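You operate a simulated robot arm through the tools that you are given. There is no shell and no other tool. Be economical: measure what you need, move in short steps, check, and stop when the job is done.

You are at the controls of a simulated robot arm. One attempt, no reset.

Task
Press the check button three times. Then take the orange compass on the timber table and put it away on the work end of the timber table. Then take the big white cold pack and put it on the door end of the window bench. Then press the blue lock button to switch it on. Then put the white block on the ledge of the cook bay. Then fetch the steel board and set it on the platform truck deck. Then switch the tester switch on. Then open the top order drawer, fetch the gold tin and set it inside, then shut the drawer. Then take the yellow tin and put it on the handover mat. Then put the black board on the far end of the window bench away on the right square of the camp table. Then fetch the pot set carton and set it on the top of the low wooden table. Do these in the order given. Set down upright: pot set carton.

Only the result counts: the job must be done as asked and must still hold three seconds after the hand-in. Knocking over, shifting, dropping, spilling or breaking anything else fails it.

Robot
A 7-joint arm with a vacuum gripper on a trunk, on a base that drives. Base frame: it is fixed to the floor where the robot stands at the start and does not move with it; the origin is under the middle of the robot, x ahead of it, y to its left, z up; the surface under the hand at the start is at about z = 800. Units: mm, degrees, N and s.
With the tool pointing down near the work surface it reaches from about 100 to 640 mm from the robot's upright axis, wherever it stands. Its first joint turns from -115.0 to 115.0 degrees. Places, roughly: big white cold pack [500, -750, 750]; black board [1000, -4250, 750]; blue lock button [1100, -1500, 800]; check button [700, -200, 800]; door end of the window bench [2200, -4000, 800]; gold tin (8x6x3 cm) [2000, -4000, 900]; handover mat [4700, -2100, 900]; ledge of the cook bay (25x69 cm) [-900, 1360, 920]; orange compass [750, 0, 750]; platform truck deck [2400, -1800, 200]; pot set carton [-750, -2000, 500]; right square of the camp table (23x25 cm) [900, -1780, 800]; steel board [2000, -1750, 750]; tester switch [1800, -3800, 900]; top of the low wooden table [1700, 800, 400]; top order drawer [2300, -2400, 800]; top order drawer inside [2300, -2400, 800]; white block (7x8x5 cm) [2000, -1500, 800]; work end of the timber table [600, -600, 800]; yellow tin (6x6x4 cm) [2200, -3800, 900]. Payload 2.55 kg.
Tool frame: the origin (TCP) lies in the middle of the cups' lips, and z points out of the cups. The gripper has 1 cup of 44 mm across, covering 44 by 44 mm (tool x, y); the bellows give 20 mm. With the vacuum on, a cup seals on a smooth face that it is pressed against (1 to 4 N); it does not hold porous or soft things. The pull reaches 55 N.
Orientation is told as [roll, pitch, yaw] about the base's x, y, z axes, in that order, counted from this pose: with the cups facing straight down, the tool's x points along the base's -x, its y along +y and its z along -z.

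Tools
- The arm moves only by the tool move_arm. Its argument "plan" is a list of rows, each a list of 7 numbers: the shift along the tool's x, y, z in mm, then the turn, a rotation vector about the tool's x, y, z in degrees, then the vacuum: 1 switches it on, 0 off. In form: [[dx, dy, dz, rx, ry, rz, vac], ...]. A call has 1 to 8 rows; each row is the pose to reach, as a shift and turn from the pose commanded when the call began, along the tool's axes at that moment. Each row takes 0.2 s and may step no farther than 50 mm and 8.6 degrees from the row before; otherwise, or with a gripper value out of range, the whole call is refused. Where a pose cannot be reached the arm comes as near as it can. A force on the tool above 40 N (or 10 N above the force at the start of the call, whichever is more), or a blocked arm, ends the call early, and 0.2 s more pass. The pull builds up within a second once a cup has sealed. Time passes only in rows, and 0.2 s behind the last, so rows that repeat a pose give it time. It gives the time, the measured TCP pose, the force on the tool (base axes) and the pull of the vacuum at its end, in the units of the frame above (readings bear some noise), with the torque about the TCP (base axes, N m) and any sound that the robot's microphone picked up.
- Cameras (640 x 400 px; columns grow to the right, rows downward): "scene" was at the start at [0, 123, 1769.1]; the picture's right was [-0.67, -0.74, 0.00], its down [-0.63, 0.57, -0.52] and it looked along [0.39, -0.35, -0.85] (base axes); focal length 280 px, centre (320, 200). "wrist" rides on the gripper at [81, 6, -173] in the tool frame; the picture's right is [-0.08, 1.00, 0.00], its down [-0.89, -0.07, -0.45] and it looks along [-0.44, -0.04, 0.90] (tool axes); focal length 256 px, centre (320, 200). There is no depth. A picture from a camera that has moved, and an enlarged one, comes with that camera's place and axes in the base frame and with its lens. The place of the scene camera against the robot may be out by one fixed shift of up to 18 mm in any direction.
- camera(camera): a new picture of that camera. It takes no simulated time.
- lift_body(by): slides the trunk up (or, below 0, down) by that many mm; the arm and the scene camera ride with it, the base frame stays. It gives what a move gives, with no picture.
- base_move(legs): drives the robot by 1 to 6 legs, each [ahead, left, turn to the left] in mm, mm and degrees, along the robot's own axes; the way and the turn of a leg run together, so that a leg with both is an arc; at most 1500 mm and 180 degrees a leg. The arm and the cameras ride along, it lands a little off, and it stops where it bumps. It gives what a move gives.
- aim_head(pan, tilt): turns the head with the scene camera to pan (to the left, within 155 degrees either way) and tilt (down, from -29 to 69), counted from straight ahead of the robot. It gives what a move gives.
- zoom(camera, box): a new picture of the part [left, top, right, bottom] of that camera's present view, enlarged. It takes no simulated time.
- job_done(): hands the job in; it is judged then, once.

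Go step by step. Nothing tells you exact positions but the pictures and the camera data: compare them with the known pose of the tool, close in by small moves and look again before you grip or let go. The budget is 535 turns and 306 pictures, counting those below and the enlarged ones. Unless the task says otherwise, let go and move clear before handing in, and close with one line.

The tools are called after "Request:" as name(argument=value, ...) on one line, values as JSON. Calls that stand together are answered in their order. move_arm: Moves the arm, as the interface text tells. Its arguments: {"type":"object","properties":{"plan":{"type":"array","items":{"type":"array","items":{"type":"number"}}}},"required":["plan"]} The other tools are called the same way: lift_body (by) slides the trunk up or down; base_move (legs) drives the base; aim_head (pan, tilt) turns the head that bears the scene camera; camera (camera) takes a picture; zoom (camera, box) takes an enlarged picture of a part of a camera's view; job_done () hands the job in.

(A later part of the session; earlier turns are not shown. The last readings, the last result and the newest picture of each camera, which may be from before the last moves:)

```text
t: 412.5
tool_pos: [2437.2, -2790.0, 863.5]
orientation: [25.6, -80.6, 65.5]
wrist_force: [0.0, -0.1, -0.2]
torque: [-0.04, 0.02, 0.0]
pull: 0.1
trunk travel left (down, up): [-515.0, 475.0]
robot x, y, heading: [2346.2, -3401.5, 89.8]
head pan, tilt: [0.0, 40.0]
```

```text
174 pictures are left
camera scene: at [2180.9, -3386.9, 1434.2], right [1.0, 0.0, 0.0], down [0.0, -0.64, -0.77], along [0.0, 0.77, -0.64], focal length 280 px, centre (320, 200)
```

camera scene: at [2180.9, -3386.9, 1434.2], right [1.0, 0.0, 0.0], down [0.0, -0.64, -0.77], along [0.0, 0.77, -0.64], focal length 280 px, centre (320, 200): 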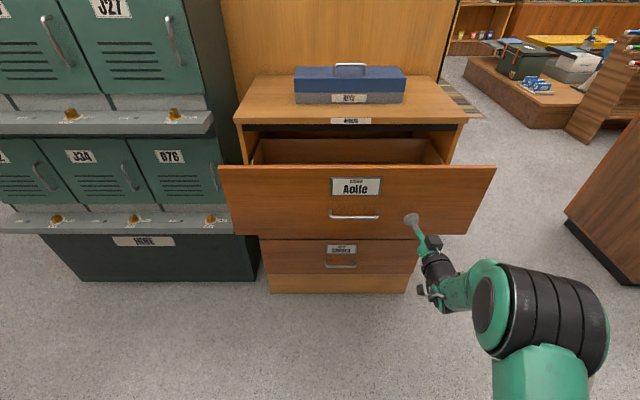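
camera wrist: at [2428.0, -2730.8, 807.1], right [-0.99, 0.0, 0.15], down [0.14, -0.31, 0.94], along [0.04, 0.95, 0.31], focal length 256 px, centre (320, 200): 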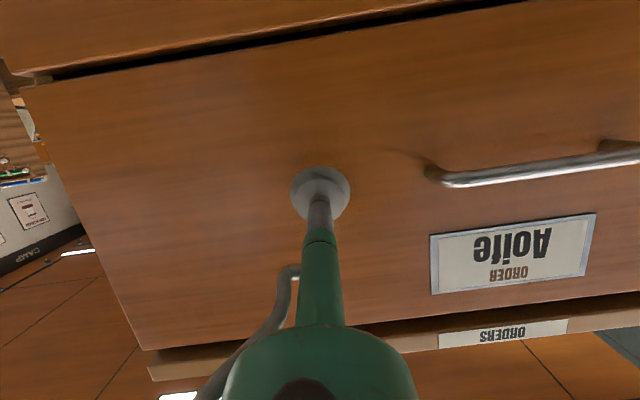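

Request:
move_arm(plan=[[0, 0, -30, 0, 0, 0, 0], [-20, 0, -60, 0, 0, 0, 0], [-40, 0, -60, 0, 8.4, 0, 0], [-40, 0, -60, 0, 16.8, 0, 0], [-40, 0, -60, 0, 25.2, 0, 0], [-40, 0, -60, 0, 33.6, 0, 0], [-40, 0, -60, 0, 42, 0, 0], [-40, 0, -60, 0, 50, 0, 0]])

Request:
lift_body(by=400)

```text
t: 414.3
tool_pos: [2441.1, -2843.5, 911.7]
orientation: [4.8, -31.4, 88.3]
wrist_force: [-0.2, -0.1, 0.1]
torque: [0.01, 0.0, -0.02]
pull: 0.0
out of reach, approached as far as the arm can: row 1, 2
trunk travel left (down, up): [-515.0, 475.0]
robot x, y, heading: [2346.6, -3404.1, 89.9]
head pan, tilt: [0.0, 40.0]
```

```text
t: 418.1
tool_pos: [2440.1, -2843.9, 1313.1]
orientation: [4.7, -31.4, 88.3]
wrist_force: [0.3, -0.2, 1.3]
torque: [0.0, 0.01, 0.02]
pull: 0.1
trunk travel left (down, up): [-915.0, 75.0]
robot x, y, heading: [2350.0, -3403.6, 90.2]
head pan, tilt: [0.0, 40.0]
```

Request:
move_arm(plan=[[37, 15, 7, 0.8, 5.2, 0, 0], [74, 30, 14, 1.6, 10.4, 0, 0], [111, 45, 21, 2.4, 15.7, 0, 0], [148, 60, 28, 3.2, 21, 0, 0], [185, 75, 34, 4, 26, 0, 0], [223, 90, 41, 4.7, 31.4, 0, 0]])

```text
t: 419.5
tool_pos: [2341.5, -3014.6, 1167.7]
orientation: [-0.5, 0.0, 89.5]
wrist_force: [-0.7, -0.1, 0.4]
torque: [-0.02, -0.04, 0.03]
pull: 0.1
trunk travel left (down, up): [-915.0, 75.0]
robot x, y, heading: [2346.0, -3404.4, 89.8]
head pan, tilt: [0.0, 40.0]
```

Now to the gold tin: shift left, turn around and approach the bench.

Request:
base_move(legs=[[150, 0, 0], [0, 385, 0], [0, 0, -180]])

Request:
aim_head(pan=10, tilt=55)

Request:
camera(camera="scene")

Request:
camera(camera="wrist")

```text
t: 430.3
tool_pos: [1969.2, -3645.7, 1167.7]
orientation: [-0.4, 0.1, -88.8]
wrist_force: [-0.3, 0.3, 0.6]
torque: [-0.01, 0.01, -0.01]
pull: 0.1
trunk travel left (down, up): [-915.0, 75.0]
robot x, y, heading: [1951.5, -3257.2, -88.5]
head pan, tilt: [0.0, 40.0]
```

```text
t: 431.0
tool_pos: [1969.2, -3645.5, 1169.2]
orientation: [-0.4, 0.0, -88.7]
wrist_force: [0.2, -0.2, -0.6]
torque: [-0.02, 0.03, 0.01]
pull: 0.1
trunk travel left (down, up): [-915.0, 75.0]
robot x, y, heading: [1950.2, -3257.0, -88.6]
head pan, tilt: [10.0, 55.0]
```

```text
173 pictures are left
camera scene: at [2150.4, -3270.3, 1813.6], right [-0.98, -0.2, 0.0], down [-0.16, 0.8, -0.57], along [0.12, -0.56, -0.82], focal length 280 px, centre (320, 200)
```

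scene: 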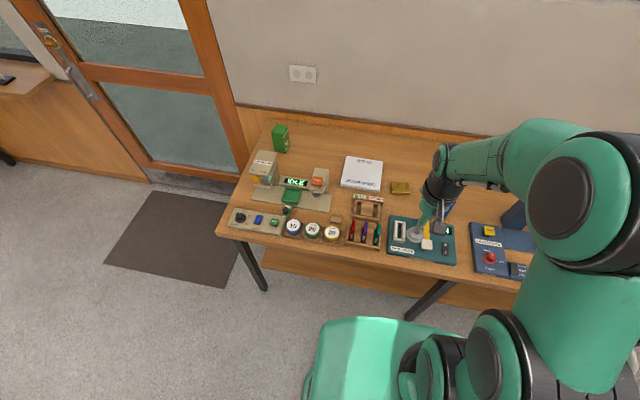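

```text
172 pictures are left
camera wrist: at [1976.0, -3565.7, 1339.8], right [1.0, -0.06, -0.01], down [-0.05, -0.89, 0.45], along [-0.03, -0.45, -0.89], focal length 256 px, centre (320, 200)
```

wrist: 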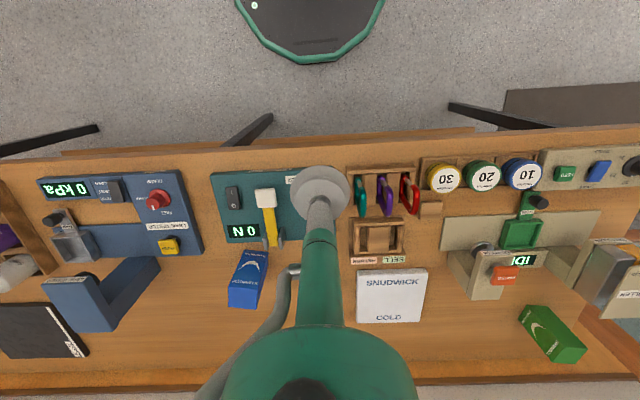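

Request:
base_move(legs=[[215, 0, -1.2]])

Request:
move_arm(plan=[[-40, 0, 30, 0, 0, 0, 0], [-80, 0, 60, 0, 0, 0, 0], [-100, 0, 100, 0, 0, 0, 0]])

Request:
camera(camera="wrist")

```text
t: 432.7
tool_pos: [1967.3, -3858.7, 1168.0]
orientation: [-0.4, -0.1, -89.8]
wrist_force: [0.8, 0.4, -0.7]
torque: [0.01, -0.01, -0.03]
pull: 0.0
trunk travel left (down, up): [-915.0, 75.0]
robot x, y, heading: [1959.1, -3471.7, -89.3]
head pan, tilt: [10.0, 55.0]
```

```text
t: 433.5
tool_pos: [1966.7, -3960.1, 1064.9]
orientation: [-0.4, -0.1, -89.7]
wrist_force: [-0.5, 0.4, 0.5]
torque: [0.02, 0.0, -0.01]
pull: 0.1
trunk travel left (down, up): [-915.0, 75.0]
robot x, y, heading: [1954.9, -3468.8, -89.3]
head pan, tilt: [10.0, 55.0]
```

```text
171 pictures are left
camera wrist: at [1973.5, -3879.8, 1237.3], right [1.0, -0.07, -0.01], down [-0.06, -0.89, 0.45], along [-0.04, -0.45, -0.89], focal length 256 px, centre (320, 200)
```

wrist: 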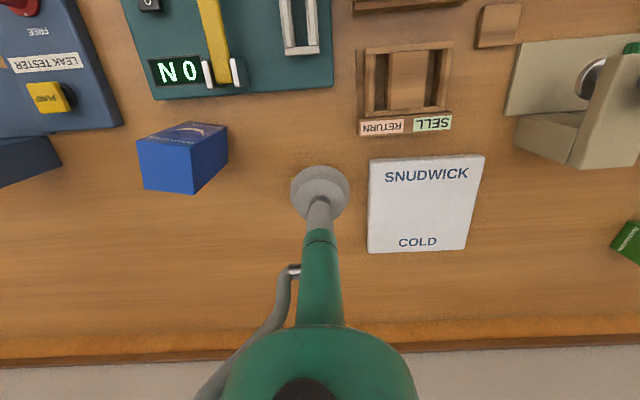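

Request:
move_arm(plan=[[0, -45, 25, 0, 0, 0, 0], [0, -75, 55, 0, 0, 0, 0]])

Request:
camera(camera="wrist")

Request:
zoom(camera="scene", box=[320, 140, 480, 240])

```text
refused: row 1 steps farther than a row can; nothing moved
```

```text
170 pictures are left
camera wrist: at [1973.5, -3879.8, 1237.3], right [1.0, -0.07, -0.01], down [-0.06, -0.89, 0.45], along [-0.04, -0.45, -0.89], focal length 256 px, centre (320, 200)
```

wrist: 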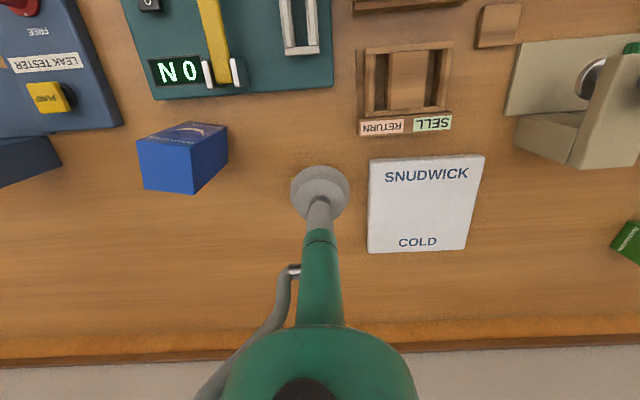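

```text
4.00 times, centred on (400, 190) of scene
camera zoom: at [2154.7, -3488.2, 1813.6], right [-0.98, -0.19, 0.0], down [-0.15, 0.81, -0.57], along [0.11, -0.56, -0.82], focal length 1122 px, centre (0, 240)
```

zoom: 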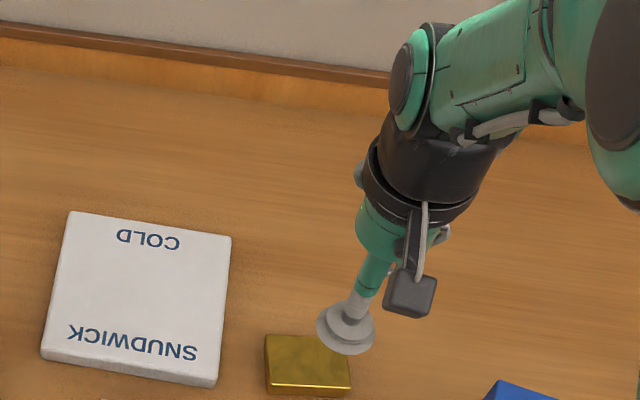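

Request:
move_arm(plan=[[0, -40, 25, 0, 0, 0, 0], [0, -75, 55, 0, 0, 0, 0]])

Request:
camera(camera="wrist")

```text
t: 434.1
tool_pos: [1889.7, -3962.9, 1011.3]
orientation: [-0.4, 0.0, -89.6]
wrist_force: [-0.7, -0.3, 0.4]
torque: [0.01, -0.01, -0.01]
pull: 0.1
trunk travel left (down, up): [-915.0, 75.0]
robot x, y, heading: [1957.3, -3472.6, -89.2]
head pan, tilt: [10.0, 55.0]
```

```text
168 pictures are left
camera wrist: at [1897.2, -3883.0, 1182.7], right [1.0, -0.07, -0.01], down [-0.06, -0.89, 0.45], along [-0.04, -0.45, -0.89], focal length 256 px, centre (320, 200)
```

wrist: 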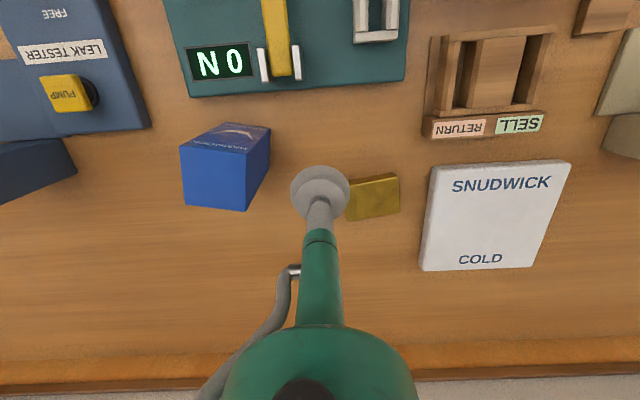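

Gold tin top is centred at about [1951, -4040]. Moving above it and lowering with vacuum.

Request:
move_arm(plan=[[-25, 20, 0, 0, 0, 0, 0], [-50, 40, 0, 0, 0, 0, 0], [-77, 61, 15, 0, 0, 0, 0], [-77, 61, 60, 0, 0, 0, 0], [-77, 61, 100, 0, 0, 0, 0]])

Request:
camera(camera="wrist")

Request:
zoom(camera="scene", box=[340, 160, 436, 220])

```text
t: 435.3
tool_pos: [1956.6, -4040.1, 910.1]
orientation: [-0.4, -0.1, -89.7]
wrist_force: [0.0, -0.4, 0.0]
torque: [0.04, 0.0, 0.0]
pull: 0.0
trunk travel left (down, up): [-915.0, 75.0]
robot x, y, heading: [1958.0, -3466.7, -89.2]
head pan, tilt: [10.0, 55.0]
```

```text
167 pictures are left
camera wrist: at [1964.1, -3960.0, 1081.8], right [1.0, -0.07, -0.01], down [-0.06, -0.89, 0.45], along [-0.04, -0.45, -0.89], focal length 256 px, centre (320, 200)
```

wrist: 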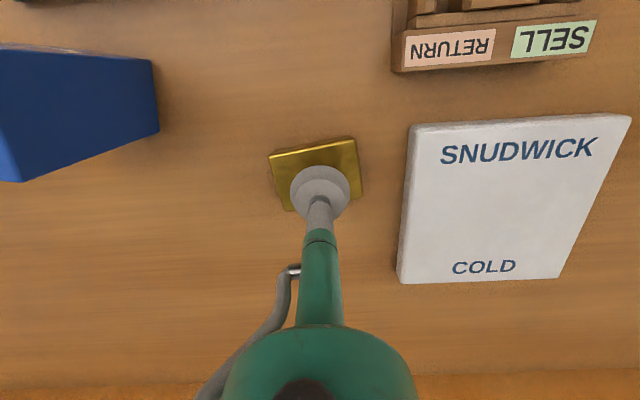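

```text
6.67 times, centred on (388, 190) of scene
camera zoom: at [2155.0, -3488.1, 1813.6], right [-0.98, -0.19, 0.0], down [-0.15, 0.81, -0.57], along [0.11, -0.56, -0.82], focal length 1870 px, centre (-133, 267)
```

zoom: 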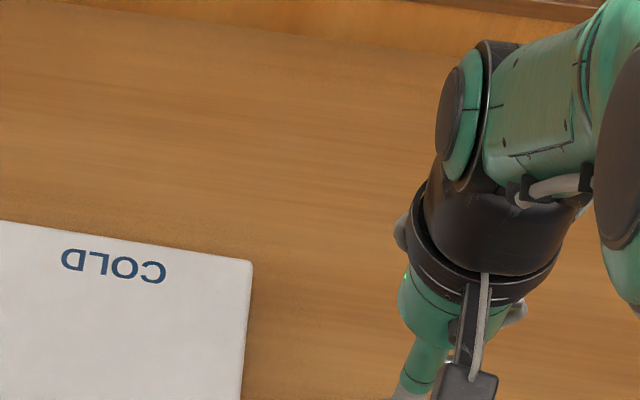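

Aligned. Pressing to seal.

Request:
move_arm(plan=[[0, 0, 18, 0, 0, 0, 1], [0, 0, 26, 0, 0, 0, 1], [0, 0, 32, 0, 0, 0, 1], [0, 0, 36, 0, 0, 0, 1]])

```text
t: 436.3
tool_pos: [1953.9, -4037.0, 877.0]
orientation: [-0.4, -0.1, -89.7]
wrist_force: [0.3, -0.8, -0.4]
torque: [-0.01, -0.02, 0.03]
pull: 55.2
trunk travel left (down, up): [-915.0, 75.0]
robot x, y, heading: [1955.6, -3469.3, -89.2]
head pan, tilt: [10.0, 55.0]
```

Sealed. Lifting and retracting.

Request:
move_arm(plan=[[0, 0, -20, 0, 0, 0, 1], [0, 0, -65, 0, 0, 0, 1], [0, 0, -112, 0, 0, 0, 1], [0, 0, -160, 0, 0, 0, 1], [20, 0, -205, 0, 0, 0, 1], [50, 0, -240, 0, 0, 0, 1], [85, 0, -270, 0, 0, 0, 1], [125, 0, -290, 0, 0, 0, 1]])

Request:
move_arm(plan=[[30, 0, 0, 0, 0, 0, 1], [55, 0, 0, 0, 0, 0, 1]])

Request:
camera(camera="wrist")

```text
t: 438.1
tool_pos: [1957.5, -3909.7, 1165.3]
orientation: [-0.4, -0.2, -89.7]
wrist_force: [0.6, 0.5, -0.9]
torque: [-0.03, 0.01, 0.04]
pull: 54.4
trunk travel left (down, up): [-915.0, 75.0]
robot x, y, heading: [1957.8, -3470.4, -89.1]
head pan, tilt: [10.0, 55.0]
```

```text
t: 438.7
tool_pos: [1953.3, -3858.0, 1168.2]
orientation: [-0.4, -0.1, -89.7]
wrist_force: [-0.2, 0.3, -0.6]
torque: [-0.02, -0.02, 0.01]
pull: 54.9
trunk travel left (down, up): [-915.0, 75.0]
robot x, y, heading: [1955.0, -3468.1, -89.5]
head pan, tilt: [10.0, 55.0]
```

```text
165 pictures are left
camera wrist: at [1961.3, -3776.5, 1340.0], right [1.0, -0.07, -0.01], down [-0.06, -0.89, 0.45], along [-0.04, -0.45, -0.89], focal length 256 px, centre (320, 200)
```

wrist: 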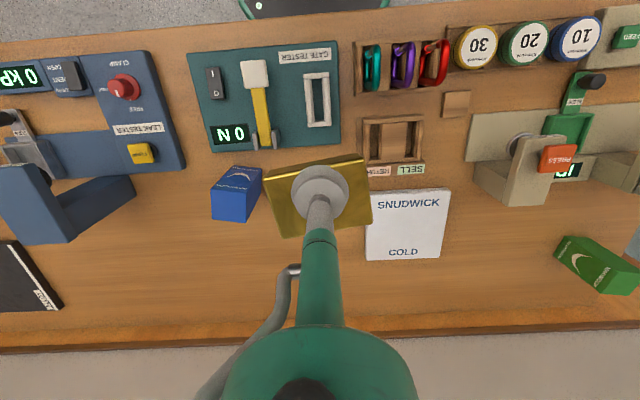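

The tin is held. Turning back to the drawer.

Request:
base_move(legs=[[-200, 0, 0], [0, 380, -0.8], [0, 0, 180]])

Request:
aim_head(pan=0, tilt=50)

Request:
camera(camera="scene")

Request:
camera(camera="wrist")

```text
t: 449.7
tool_pos: [2315.5, -2880.7, 1168.9]
orientation: [-0.5, -0.1, 92.0]
wrist_force: [0.0, 0.1, -0.6]
torque: [0.05, 0.02, 0.0]
pull: 54.8
trunk travel left (down, up): [-915.0, 75.0]
robot x, y, heading: [2327.1, -3264.6, 92.4]
head pan, tilt: [10.0, 55.0]
```

```text
t: 450.4
tool_pos: [2317.3, -2879.9, 1168.7]
orientation: [-0.4, -0.1, 92.1]
wrist_force: [0.0, -0.8, -0.7]
torque: [0.04, -0.02, 0.03]
pull: 54.6
trunk travel left (down, up): [-915.0, 75.0]
robot x, y, heading: [2329.0, -3265.9, 92.2]
head pan, tilt: [0.0, 50.0]
```

```text
164 pictures are left
camera scene: at [2158.3, -3266.2, 1820.0], right [1.0, 0.04, 0.0], down [0.03, -0.77, -0.64], along [-0.03, 0.64, -0.77], focal length 280 px, centre (320, 200)
```

scene: 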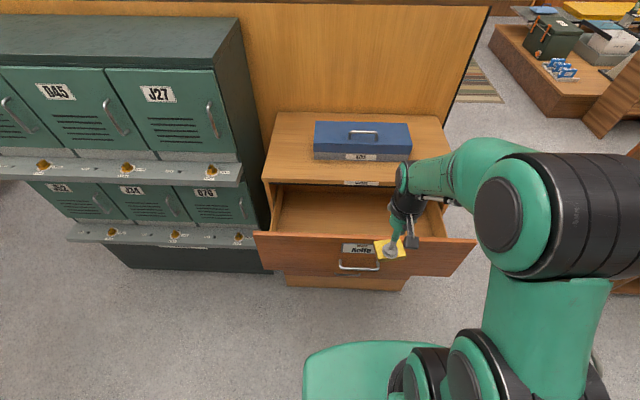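

```text
163 pictures are left
camera wrist: at [2311.9, -2962.0, 1339.8], right [-1.0, 0.04, -0.01], down [0.03, 0.89, 0.45], along [0.03, 0.45, -0.89], focal length 256 px, centre (320, 200)
```

wrist: 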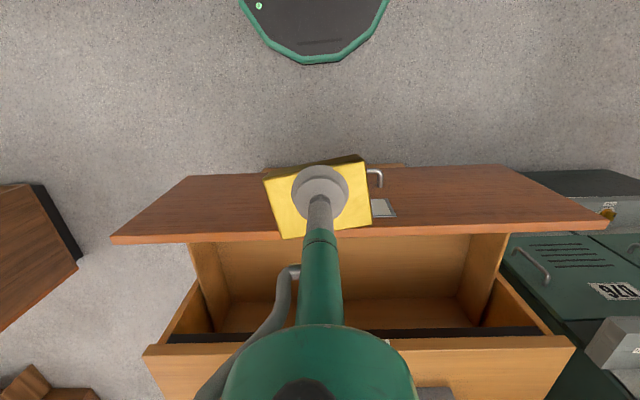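

Drawer interior spans y -2742 to -2540. I'll place the tin at about [2320, -2655], extending first at height.

Request:
base_move(legs=[[50, 0, -2]])

Request:
move_arm(plan=[[-45, 0, 0, 0, 0, 0, 1], [-90, 0, 0, 0, 0, 0, 1], [-135, 0, 0, 0, 0, 0, 1], [-172, 0, 0, 0, 0, 0, 1]])

Request:
camera(camera="wrist")

Request:
camera(camera="scene")

```text
t: 451.4
tool_pos: [2330.1, -2830.8, 1167.9]
orientation: [-0.3, -0.2, 90.0]
wrist_force: [-0.6, -0.1, -0.5]
torque: [-0.04, -0.01, 0.04]
pull: 54.7
trunk travel left (down, up): [-915.0, 75.0]
robot x, y, heading: [2326.6, -3221.0, 90.5]
head pan, tilt: [0.0, 50.0]
```

```text
t: 452.4
tool_pos: [2324.7, -2653.9, 1171.1]
orientation: [-0.4, -0.5, 89.9]
wrist_force: [0.1, 3.3, 4.3]
torque: [-0.32, 0.03, 0.0]
pull: 55.3
out of reach, approached as far as the arm can: row 4
trunk travel left (down, up): [-915.0, 75.0]
robot x, y, heading: [2322.9, -3216.5, 90.6]
head pan, tilt: [0.0, 50.0]
```

```text
162 pictures are left
camera wrist: at [2318.4, -2736.7, 1342.4], right [-1.0, 0.08, -0.01], down [0.07, 0.89, 0.45], along [0.04, 0.45, -0.89], focal length 256 px, centre (320, 200)
```

wrist: 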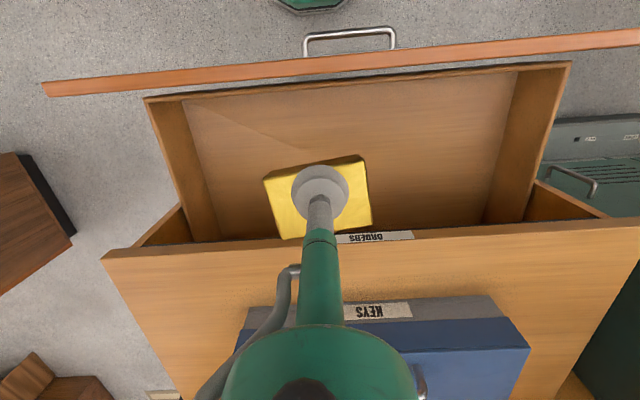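

```text
161 pictures are left
camera scene: at [2157.5, -3205.1, 1820.3], right [1.0, 0.01, 0.0], down [0.01, -0.77, -0.64], along [-0.01, 0.64, -0.77], focal length 280 px, centre (320, 200)
```

scene: 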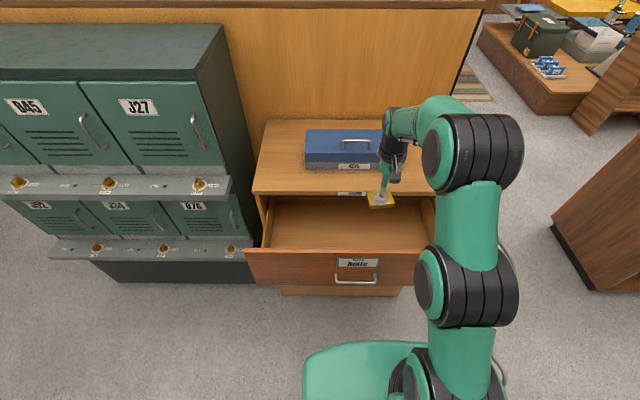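

Request:
move_arm(plan=[[12, 0, 40, 0, 0.5, 0, 1], [15, 0, 90, 0, 0.5, 0, 1], [15, 0, 140, 0, 0.5, 0, 1], [15, 0, 190, 0, 0.5, 0, 1]])

Request:
camera(camera="scene")

Request:
camera(camera="wrist")

```text
t: 453.4
tool_pos: [2329.6, -2673.9, 978.9]
orientation: [-0.5, 0.5, 90.0]
wrist_force: [0.9, 0.2, -1.1]
torque: [0.0, 0.04, 0.03]
pull: 55.0
trunk travel left (down, up): [-915.0, 75.0]
robot x, y, heading: [2324.7, -3217.3, 90.4]
head pan, tilt: [0.0, 50.0]
```

```text
160 pictures are left
camera scene: at [2157.7, -3208.2, 1820.1], right [1.0, 0.01, 0.0], down [0.01, -0.77, -0.64], along [-0.01, 0.64, -0.77], focal length 280 px, centre (320, 200)
```

scene: 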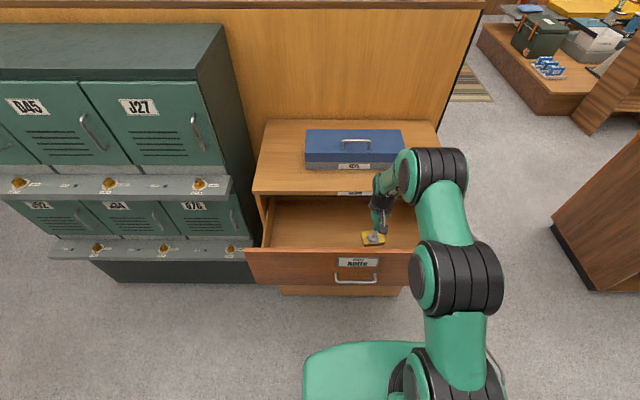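

```text
159 pictures are left
camera wrist: at [2322.1, -2753.5, 1151.9], right [-1.0, 0.08, -0.01], down [0.07, 0.9, 0.44], along [0.04, 0.44, -0.9], focal length 256 px, centre (320, 200)
```

wrist: 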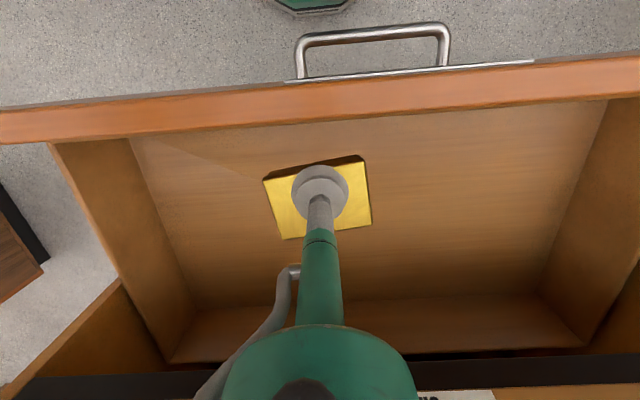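

Request:
move_arm(plan=[[0, 0, 45, 0, -0.4, 0, 1], [0, 0, 80, 0, -0.4, 0, 1], [0, 0, 95, 0, -0.4, 0, 1], [0, 0, 105, 0, -0.4, 0, 1]])

Request:
camera(camera="wrist")

```text
t: 454.4
tool_pos: [2329.1, -2671.9, 875.2]
orientation: [-0.3, -0.3, 90.1]
wrist_force: [-0.7, 1.0, 5.7]
torque: [-0.12, -0.01, -0.05]
pull: 54.6
trunk travel left (down, up): [-915.0, 75.0]
robot x, y, heading: [2323.3, -3219.8, 90.3]
head pan, tilt: [0.0, 50.0]
```

```text
158 pictures are left
camera wrist: at [2322.7, -2755.2, 1045.2], right [-1.0, 0.08, -0.01], down [0.07, 0.89, 0.45], along [0.04, 0.45, -0.89], focal length 256 px, centre (320, 200)
```

wrist: 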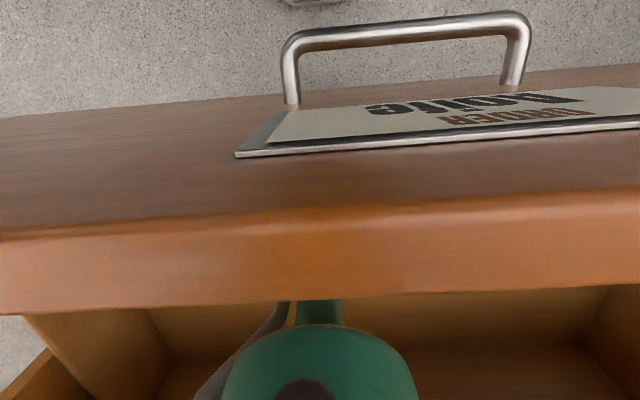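

Request:
zoom(camera="scene", box=[310, 160, 438, 290])

```text
3.08 times, centred on (374, 225) of scene
camera zoom: at [2157.1, -3209.6, 1820.2], right [1.0, 0.01, 0.0], down [0.01, -0.77, -0.64], along [-0.01, 0.64, -0.77], focal length 863 px, centre (154, 123)
```

zoom: 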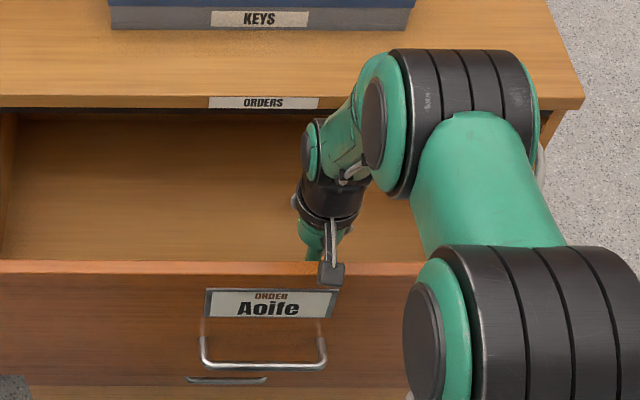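

The wrist's camera block is meeting the drawer's front panel. I'll lift, spin the tool 90° so the block points sideways, then lower again.

Request:
move_arm(plan=[[0, 0, -40, 0, 0, 0, 1], [0, 0, -85, 0, 0, 0, 1], [-10, 0, -125, 0, 0, 0, 1], [-15, 0, -125, 0, 0, 8.5, 1], [-15, 0, -125, 0, 0, 17, 1], [-15, 0, -125, 0, 0, 25.5, 1], [-15, 0, -125, 0, 0, 34, 1], [-15, 0, -125, 0, 0, 42.5, 1]])

Request:
move_arm(plan=[[0, 0, 0, 0, 0, 8.5, 1], [0, 0, 0, 0, 0, 17, 1], [0, 0, 0, 0, 0, 25.5, 1], [0, 0, 0, 0, 0, 34, 1], [0, 0, 0, 0, 0, 42.5, 1]])

Request:
camera(camera="scene")

Request:
camera(camera="wrist")

```text
t: 456.1
tool_pos: [2329.6, -2663.0, 999.0]
orientation: [-0.3, -0.2, 47.4]
wrist_force: [0.4, -0.3, -0.6]
torque: [0.03, -0.05, -0.03]
pull: 54.8
trunk travel left (down, up): [-915.0, 75.0]
robot x, y, heading: [2325.8, -3218.5, 90.4]
head pan, tilt: [0.0, 50.0]
```

```text
t: 457.4
tool_pos: [2330.3, -2663.0, 998.3]
orientation: [-0.1, -0.4, 5.0]
wrist_force: [-0.4, 0.3, -1.6]
torque: [0.0, -0.06, 0.02]
pull: 54.8
trunk travel left (down, up): [-915.0, 75.0]
robot x, y, heading: [2326.6, -3219.0, 90.5]
head pan, tilt: [0.0, 50.0]
```

```text
156 pictures are left
camera scene: at [2157.4, -3210.5, 1820.0], right [1.0, 0.01, 0.0], down [0.01, -0.77, -0.64], along [-0.01, 0.64, -0.77], focal length 280 px, centre (320, 200)
```

scene: 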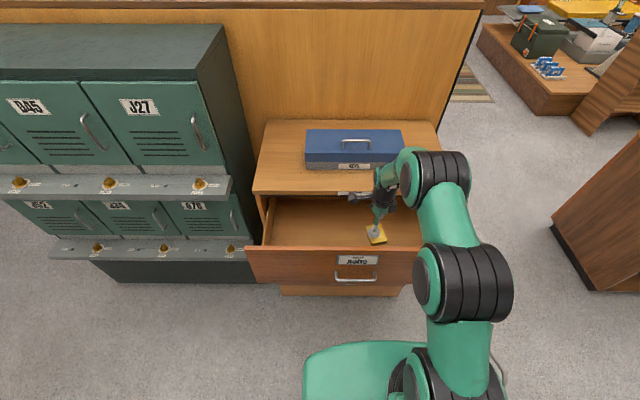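

```text
155 pictures are left
camera wrist: at [2248.4, -2664.0, 1170.2], right [-0.01, 1.0, 0.0], down [0.89, 0.01, 0.45], along [0.45, 0.0, -0.89], focal length 256 px, centre (320, 200)
```

wrist: 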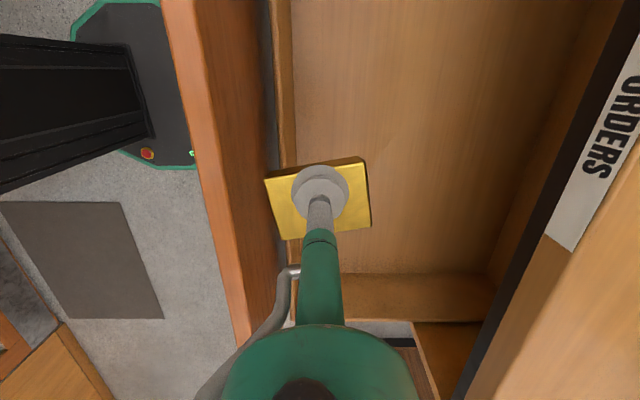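

Now I see the tin was near the drawer's inner front wall. I'll shift 38 mm deeper and lower while watching.

Request:
move_arm(plan=[[0, 20, 0, 0, 0, -2, 1], [0, 38, 0, 0, 0, -4, 1], [0, 38, 40, 0, 0, -4, 1], [0, 38, 80, 0, 0, -4, 1], [0, 38, 100, 0, 0, -4, 1]])

Request:
camera(camera="wrist")

Request:
camera(camera="scene")

```text
t: 458.6
tool_pos: [2326.6, -2625.9, 900.1]
orientation: [0.0, -0.4, 9.0]
wrist_force: [0.1, 0.0, -0.4]
torque: [0.01, -0.03, 0.02]
pull: 55.0
trunk travel left (down, up): [-915.0, 75.0]
robot x, y, heading: [2321.9, -3218.2, 90.3]
head pan, tilt: [0.0, 50.0]
```

```text
154 pictures are left
camera wrist: at [2246.0, -2632.6, 1071.1], right [-0.08, 1.0, 0.0], down [0.89, 0.07, 0.45], along [0.45, 0.03, -0.89], focal length 256 px, centre (320, 200)
```

wrist: 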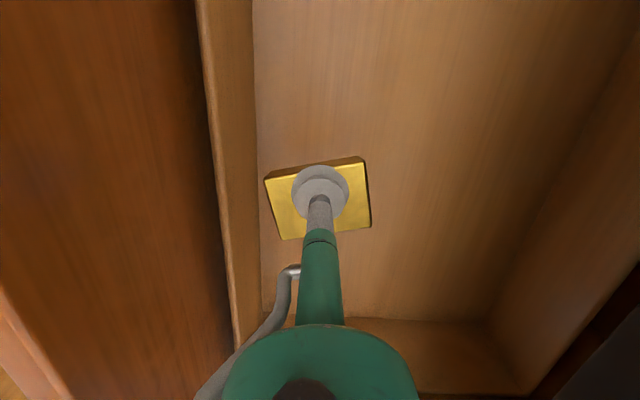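

```text
153 pictures are left
camera scene: at [2157.5, -3210.4, 1820.1], right [1.0, 0.01, 0.0], down [0.01, -0.77, -0.64], along [-0.01, 0.64, -0.77], focal length 280 px, centre (320, 200)
```

scene: 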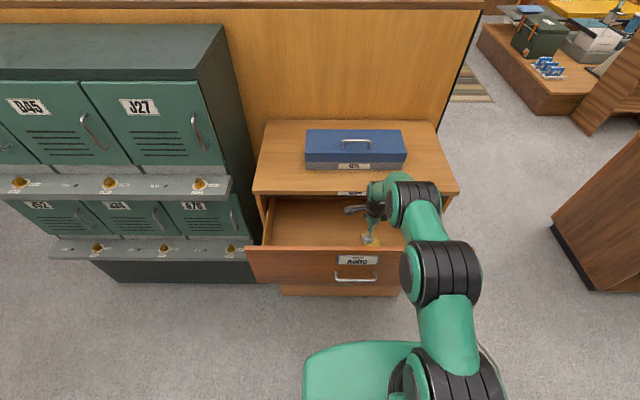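

Request:
move_arm(plan=[[0, 8, 15, 0, 0, 0, 1], [0, 8, 28, 0, 0, 0, 1], [0, 8, 38, 0, 0, 0, 1], [0, 8, 46, 0, 0, 0, 1]])

```text
t: 459.6
tool_pos: [2327.1, -2615.9, 853.1]
orientation: [-0.1, -0.4, 9.0]
wrist_force: [-0.1, 0.5, -0.1]
torque: [-0.02, -0.06, -0.02]
pull: 54.8
trunk travel left (down, up): [-915.0, 75.0]
robot x, y, heading: [2325.8, -3216.8, 90.7]
head pan, tilt: [0.0, 50.0]
```

Request:
move_arm(plan=[[0, 0, 10, 0, 0, 0, 1], [0, 0, 18, 0, 0, 0, 1], [0, 0, 26, 0, 0, 0, 1], [0, 0, 34, 0, 0, 0, 1]])

Request:
camera(camera="wrist")

```text
t: 460.6
tool_pos: [2327.1, -2614.4, 819.6]
orientation: [0.0, -0.5, 9.0]
wrist_force: [0.3, -1.1, -0.9]
torque: [0.01, -0.06, 0.03]
pull: 55.3
trunk travel left (down, up): [-915.0, 75.0]
robot x, y, heading: [2325.3, -3219.7, 90.5]
head pan, tilt: [0.0, 50.0]
```

```text
152 pictures are left
camera wrist: at [2245.6, -2622.5, 991.1], right [-0.08, 1.0, 0.0], down [0.89, 0.07, 0.45], along [0.45, 0.03, -0.89], focal length 256 px, centre (320, 200)
```

wrist: 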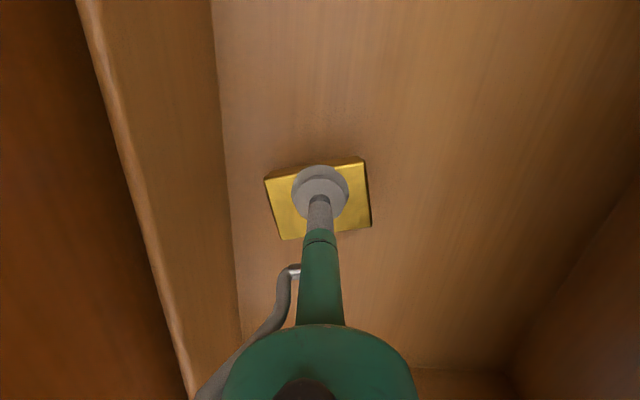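

Request:
move_arm(plan=[[0, 0, 7, 0, 0, 0, 1], [0, 0, 13, 0, 0, 0, 1], [0, 0, 19, 0, 0, 0, 1], [0, 0, 24, 0, 0, 0, 1]])

```text
t: 461.6
tool_pos: [2325.5, -2617.4, 794.9]
orientation: [-0.1, -0.4, 8.9]
wrist_force: [0.6, 0.2, -0.2]
torque: [-0.01, -0.09, -0.04]
pull: 54.4
trunk travel left (down, up): [-915.0, 75.0]
robot x, y, heading: [2325.2, -3217.5, 90.3]
head pan, tilt: [0.0, 50.0]
```

Request:
move_arm(plan=[[0, 0, 5, 0, 0, 0, 1], [0, 0, 9, 0, 0, 0, 1], [0, 0, 13, 0, 0, 0, 1], [0, 0, 17, 0, 0, 0, 1]])

Request:
camera(camera="wrist")

Request:
camera(camera="scene")

```text
t: 462.6
tool_pos: [2325.9, -2610.3, 787.2]
orientation: [0.9, -0.5, 9.1]
wrist_force: [-1.2, 1.6, 39.1]
torque: [-0.34, -0.05, 0.01]
pull: 54.7
trunk travel left (down, up): [-915.0, 75.0]
robot x, y, heading: [2325.7, -3219.3, 90.5]
head pan, tilt: [0.0, 50.0]
```

```text
151 pictures are left
camera wrist: at [2244.6, -2621.0, 957.7], right [-0.08, 1.0, 0.02], down [0.89, 0.06, 0.45], along [0.45, 0.05, -0.89], focal length 256 px, centre (320, 200)
```

wrist: 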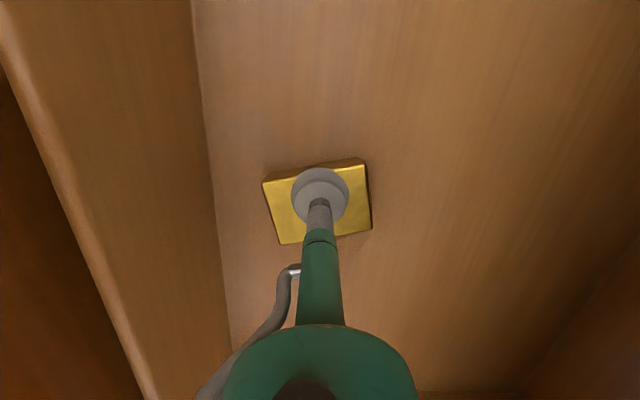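

```text
150 pictures are left
camera scene: at [2157.1, -3216.1, 1820.4], right [1.0, 0.01, 0.0], down [0.01, -0.76, -0.65], along [-0.01, 0.65, -0.76], focal length 280 px, centre (320, 200)
```

scene: 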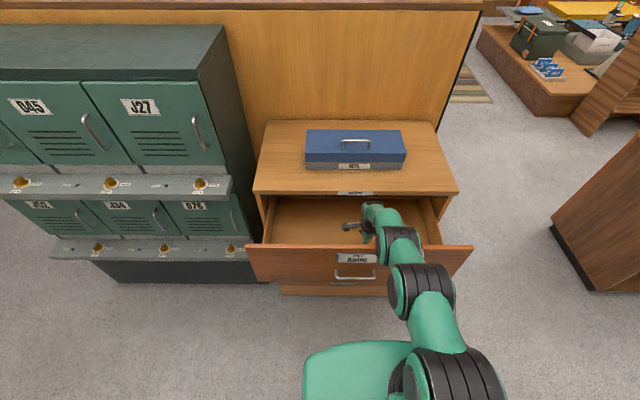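

Contact with the drawer floor. Easing up, releasing and rising.

Request:
move_arm(plan=[[0, 0, -5, 0, 0, 0, 1], [0, 0, -5, 0, 0, 0, 0], [0, 0, -5, 0, 0, 0, 0], [0, 0, -5, 0, 0, 0, 0], [0, 0, -20, 0, 0, 0, 0], [0, 0, -60, 0, 0, 0, 0], [0, 0, -105, 0, 0, 0, 0], [0, 0, -150, 0, 0, 0, 0]])

Request:
camera(camera="wrist")

```text
t: 464.4
tool_pos: [2326.6, -2617.6, 925.4]
orientation: [-0.3, -0.4, 9.0]
wrist_force: [0.5, -0.3, 0.0]
torque: [0.03, 0.01, -0.02]
pull: 0.1
trunk travel left (down, up): [-915.0, 75.0]
robot x, y, heading: [2320.6, -3217.4, 91.0]
head pan, tilt: [0.0, 50.0]
```

```text
149 pictures are left
camera wrist: at [2244.0, -2625.2, 1097.5], right [-0.08, 1.0, 0.0], down [0.89, 0.07, 0.45], along [0.45, 0.03, -0.89], focal length 256 px, centre (320, 200)
```

wrist: 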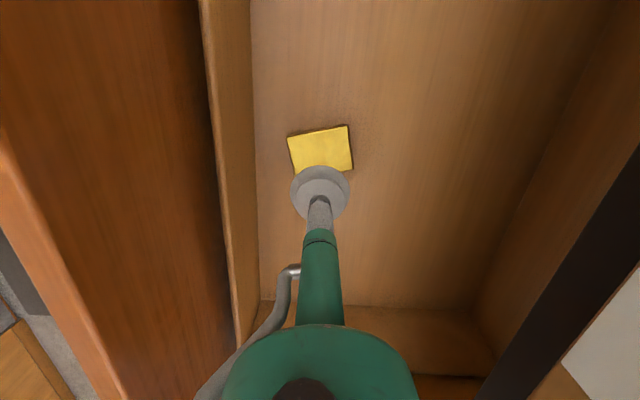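

The gold tin lies flat in the drawer. Now I rise clear, turn the tool back, and retract to push the drawer shut.

Request:
move_arm(plan=[[0, 0, -45, 0, 0, 0, 0], [0, 0, -90, 0, 0, 0, 0], [0, 0, -135, 0, 0, 0, 0], [0, -20, -175, 0, 0, 0, 0], [0, -45, -190, 0, 0, -8.4, 0], [0, -80, -190, 0, 0, -16.8, 0], [0, -115, -190, 0, 0, -25.2, 0], [0, -150, -190, 0, 0, -33.6, 0]])

Request:
move_arm(plan=[[0, 0, 0, 0, 0, -8.4, 0], [0, 0, 0, 0, 0, -16.8, 0], [0, 0, 0, 0, 0, -25.2, 0], [0, 0, 0, 0, 0, -33.6, 0], [0, 0, 0, 0, 0, -42, 0], [0, 0, 0, 0, 0, -47, 0]])

```text
t: 466.1
tool_pos: [2348.8, -2765.0, 1116.8]
orientation: [-0.2, -0.4, 42.7]
wrist_force: [0.1, -0.5, 0.3]
torque: [0.05, 0.02, 0.0]
pull: 0.0
trunk travel left (down, up): [-915.0, 75.0]
robot x, y, heading: [2325.1, -3215.3, 90.5]
head pan, tilt: [0.0, 50.0]
```

```text
t: 467.6
tool_pos: [2348.0, -2765.5, 1118.1]
orientation: [-0.4, 0.2, 89.8]
wrist_force: [-0.1, -0.1, -0.4]
torque: [0.01, 0.03, 0.04]
pull: 0.0
trunk travel left (down, up): [-915.0, 75.0]
robot x, y, heading: [2323.8, -3221.7, 90.5]
head pan, tilt: [0.0, 50.0]
```

Request:
move_arm(plan=[[40, 15, 0, 0, 0, 0, 0], [60, 45, 0, 0, 0, 0, 0], [60, 73, 20, 0, 0, 0, 0], [60, 73, 65, 0, 0, 0, 0], [60, 73, 110, 0, 0, 0, 0], [60, 73, 145, 0, 0, 0, 0]])

Request:
camera(camera="wrist")

Request:
camera(camera="scene")

```text
t: 468.9
tool_pos: [2276.4, -2823.0, 970.6]
orientation: [-0.4, 0.1, 89.8]
wrist_force: [0.4, 0.5, -0.7]
torque: [0.0, 0.02, -0.03]
pull: 0.0
trunk travel left (down, up): [-915.0, 75.0]
robot x, y, heading: [2329.8, -3218.1, 90.5]
head pan, tilt: [0.0, 50.0]
```

```text
148 pictures are left
camera wrist: at [2268.5, -2905.2, 1142.4], right [-1.0, 0.08, -0.01], down [0.07, 0.89, 0.45], along [0.04, 0.44, -0.9], focal length 256 px, centre (320, 200)
```

wrist: 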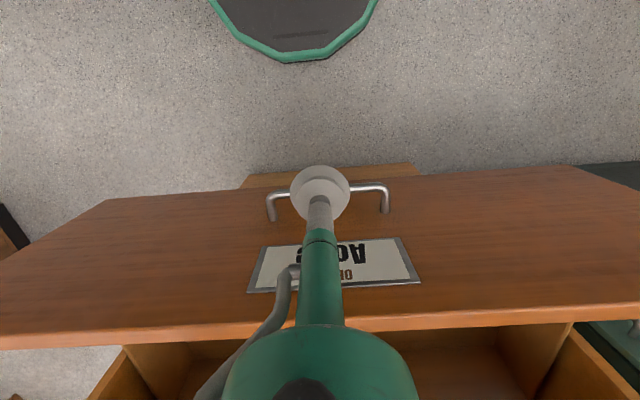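

```text
147 pictures are left
camera scene: at [2157.4, -3209.2, 1820.1], right [1.0, 0.01, 0.0], down [0.01, -0.77, -0.64], along [-0.01, 0.64, -0.77], focal length 280 px, centre (320, 200)
```

scene: 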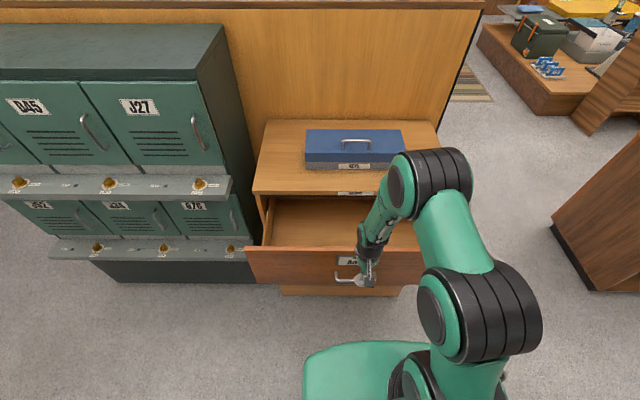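

Ready in front of the panel. Pushing shut by driving forward.

Request:
base_move(legs=[[120, 0, 0]])

Request:
camera(camera="scene")

```text
t: 470.2
tool_pos: [2275.9, -2705.2, 971.0]
orientation: [-0.4, -0.1, 89.6]
wrist_force: [0.2, 0.2, 0.2]
torque: [0.02, 0.02, 0.03]
pull: 0.1
trunk travel left (down, up): [-915.0, 75.0]
robot x, y, heading: [2320.8, -3099.0, 90.3]
head pan, tilt: [0.0, 50.0]
```

```text
146 pictures are left
camera scene: at [2156.6, -3091.1, 1820.1], right [1.0, 0.01, 0.0], down [0.01, -0.77, -0.64], along [-0.01, 0.64, -0.77], focal length 280 px, centre (320, 200)
```

scene: 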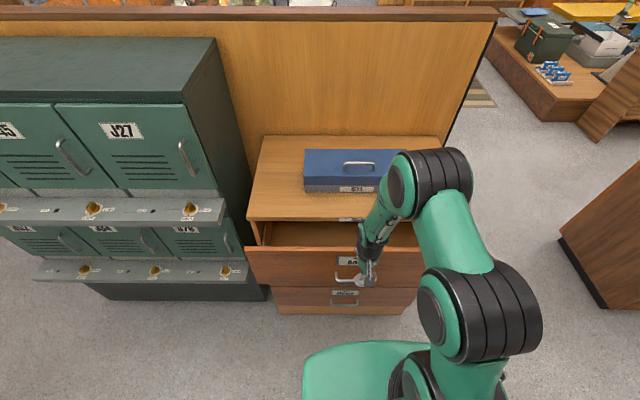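

The drawer is closing along with the push. Continuing.

Request:
base_move(legs=[[110, 0, 0]])

Request:
camera(camera="scene")

```text
t: 471.4
tool_pos: [2274.7, -2597.9, 970.9]
orientation: [-0.5, 0.0, 89.5]
wrist_force: [-0.1, -0.6, -0.6]
torque: [-0.02, 0.01, -0.01]
pull: 0.0
trunk travel left (down, up): [-915.0, 75.0]
robot x, y, heading: [2324.0, -2995.5, 90.6]
head pan, tilt: [0.0, 50.0]
```

```text
145 pictures are left
camera scene: at [2155.9, -2983.5, 1820.1], right [1.0, 0.01, 0.0], down [0.0, -0.77, -0.64], along [0.0, 0.64, -0.77], focal length 280 px, centre (320, 200)
```

scene: 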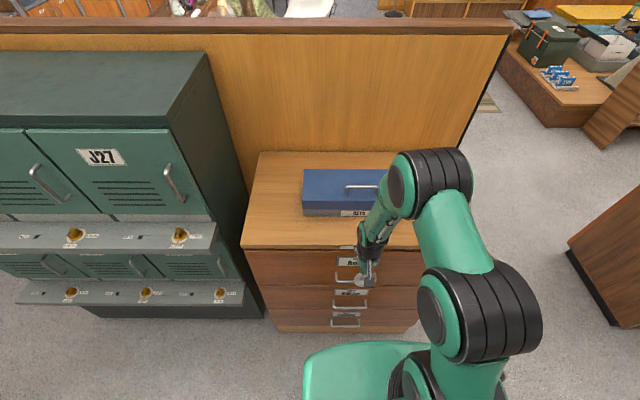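

Request:
move_arm(plan=[[-8, 0, 0, 0, 0, 0, 0], [-16, 0, 0, 0, 0, 0, 0], [-24, 0, 0, 0, 0, 0, 0], [-30, 0, 0, 0, 0, 0, 0]])

Request:
camera(camera="wrist")

Request:
zoom(camera="scene", box=[230, 200, 430, 325])

```text
t: 472.4
tool_pos: [2275.8, -2566.9, 971.8]
orientation: [-0.4, 0.1, 89.6]
wrist_force: [-0.2, -0.6, -0.2]
torque: [-0.01, -0.01, -0.02]
pull: 0.0
trunk travel left (down, up): [-915.0, 75.0]
robot x, y, heading: [2322.9, -2991.7, 90.2]
head pan, tilt: [0.0, 50.0]
```

```text
144 pictures are left
camera wrist: at [2268.1, -2648.6, 1143.7], right [-1.0, 0.09, -0.01], down [0.08, 0.89, 0.45], along [0.05, 0.44, -0.9], focal length 256 px, centre (320, 200)
```

wrist: 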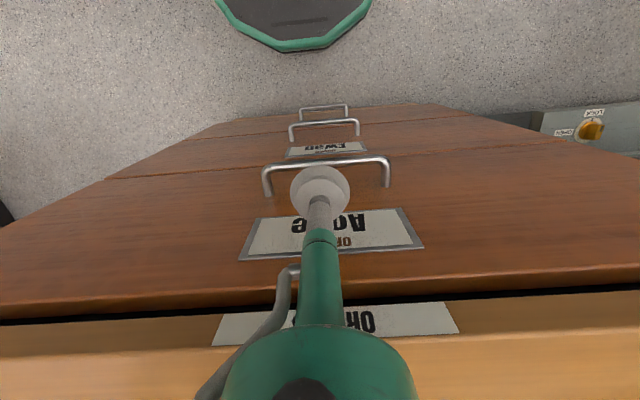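

```text
3.20 times, centred on (330, 262) of scene
camera zoom: at [2155.7, -2983.1, 1820.0], right [1.0, 0.01, 0.0], down [0.0, -0.77, -0.64], along [0.0, 0.64, -0.77], focal length 897 px, centre (288, 0)
```

zoom: 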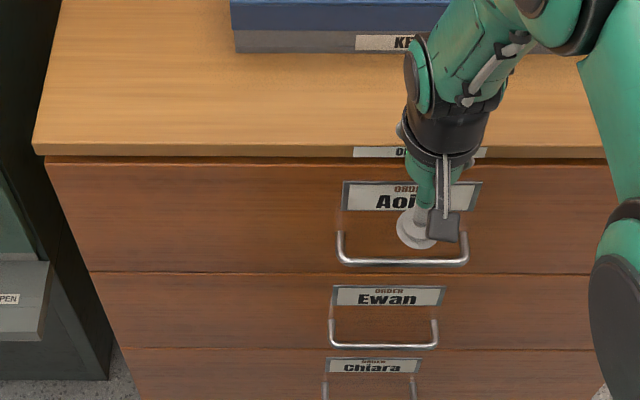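

Request:
move_arm(plan=[[-6, 0, 0, 0, 0, 0, 0], [-12, 0, 0, 0, 0, 0, 0], [-17, 0, 0, 0, 0, 0, 0]])

```text
t: 473.2
tool_pos: [2275.3, -2550.4, 970.8]
orientation: [-0.4, 0.0, 89.5]
wrist_force: [0.1, 0.9, 0.0]
torque: [0.01, 0.0, -0.02]
pull: 0.1
trunk travel left (down, up): [-915.0, 75.0]
robot x, y, heading: [2323.6, -2987.8, 90.2]
head pan, tilt: [0.0, 50.0]
```

Request:
move_arm(plan=[[-6, 0, 0, 0, 0, 0, 0], [-12, 0, 0, 0, 0, 0, 0], [-18, 0, 0, 0, 0, 0, 0]])

Request:
camera(camera="wrist")

Request:
zoom(camera="scene", box=[230, 200, 430, 325])

```text
t: 474.0
tool_pos: [2275.3, -2540.6, 970.1]
orientation: [-0.5, 0.6, 89.6]
wrist_force: [-3.5, -14.6, 1.7]
torque: [0.05, -0.07, 0.07]
pull: 0.0
trunk travel left (down, up): [-915.0, 75.0]
robot x, y, heading: [2325.6, -2988.0, 90.5]
head pan, tilt: [0.0, 50.0]
```

```text
142 pictures are left
camera wrist: at [2267.8, -2620.5, 1143.1], right [-1.0, 0.09, -0.01], down [0.07, 0.9, 0.44], along [0.05, 0.43, -0.9], focal length 256 px, centre (320, 200)
```

wrist: 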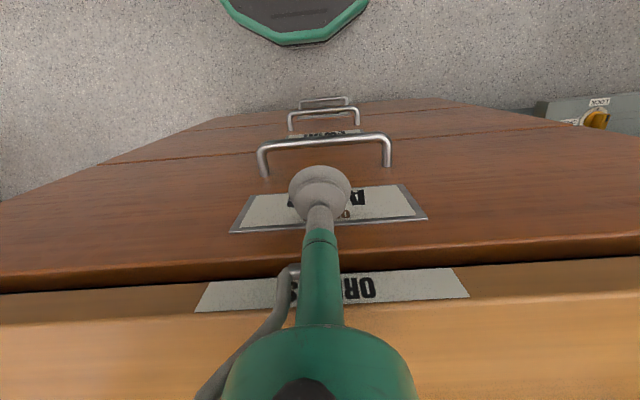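

```text
3.20 times, centred on (330, 262) of scene
camera zoom: at [2155.0, -2987.5, 1820.0], right [1.0, 0.01, 0.0], down [0.01, -0.76, -0.64], along [0.0, 0.64, -0.76], focal length 897 px, centre (288, 0)
```

zoom: 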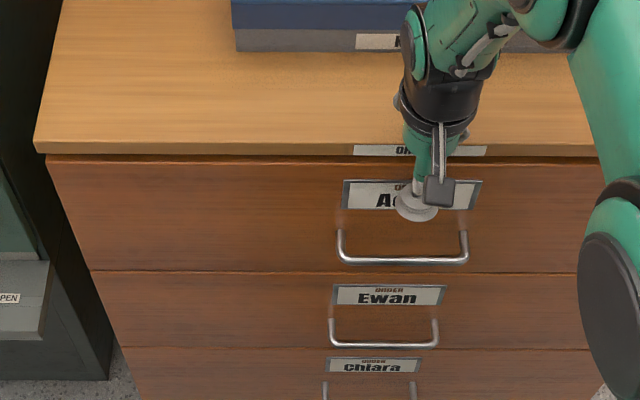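

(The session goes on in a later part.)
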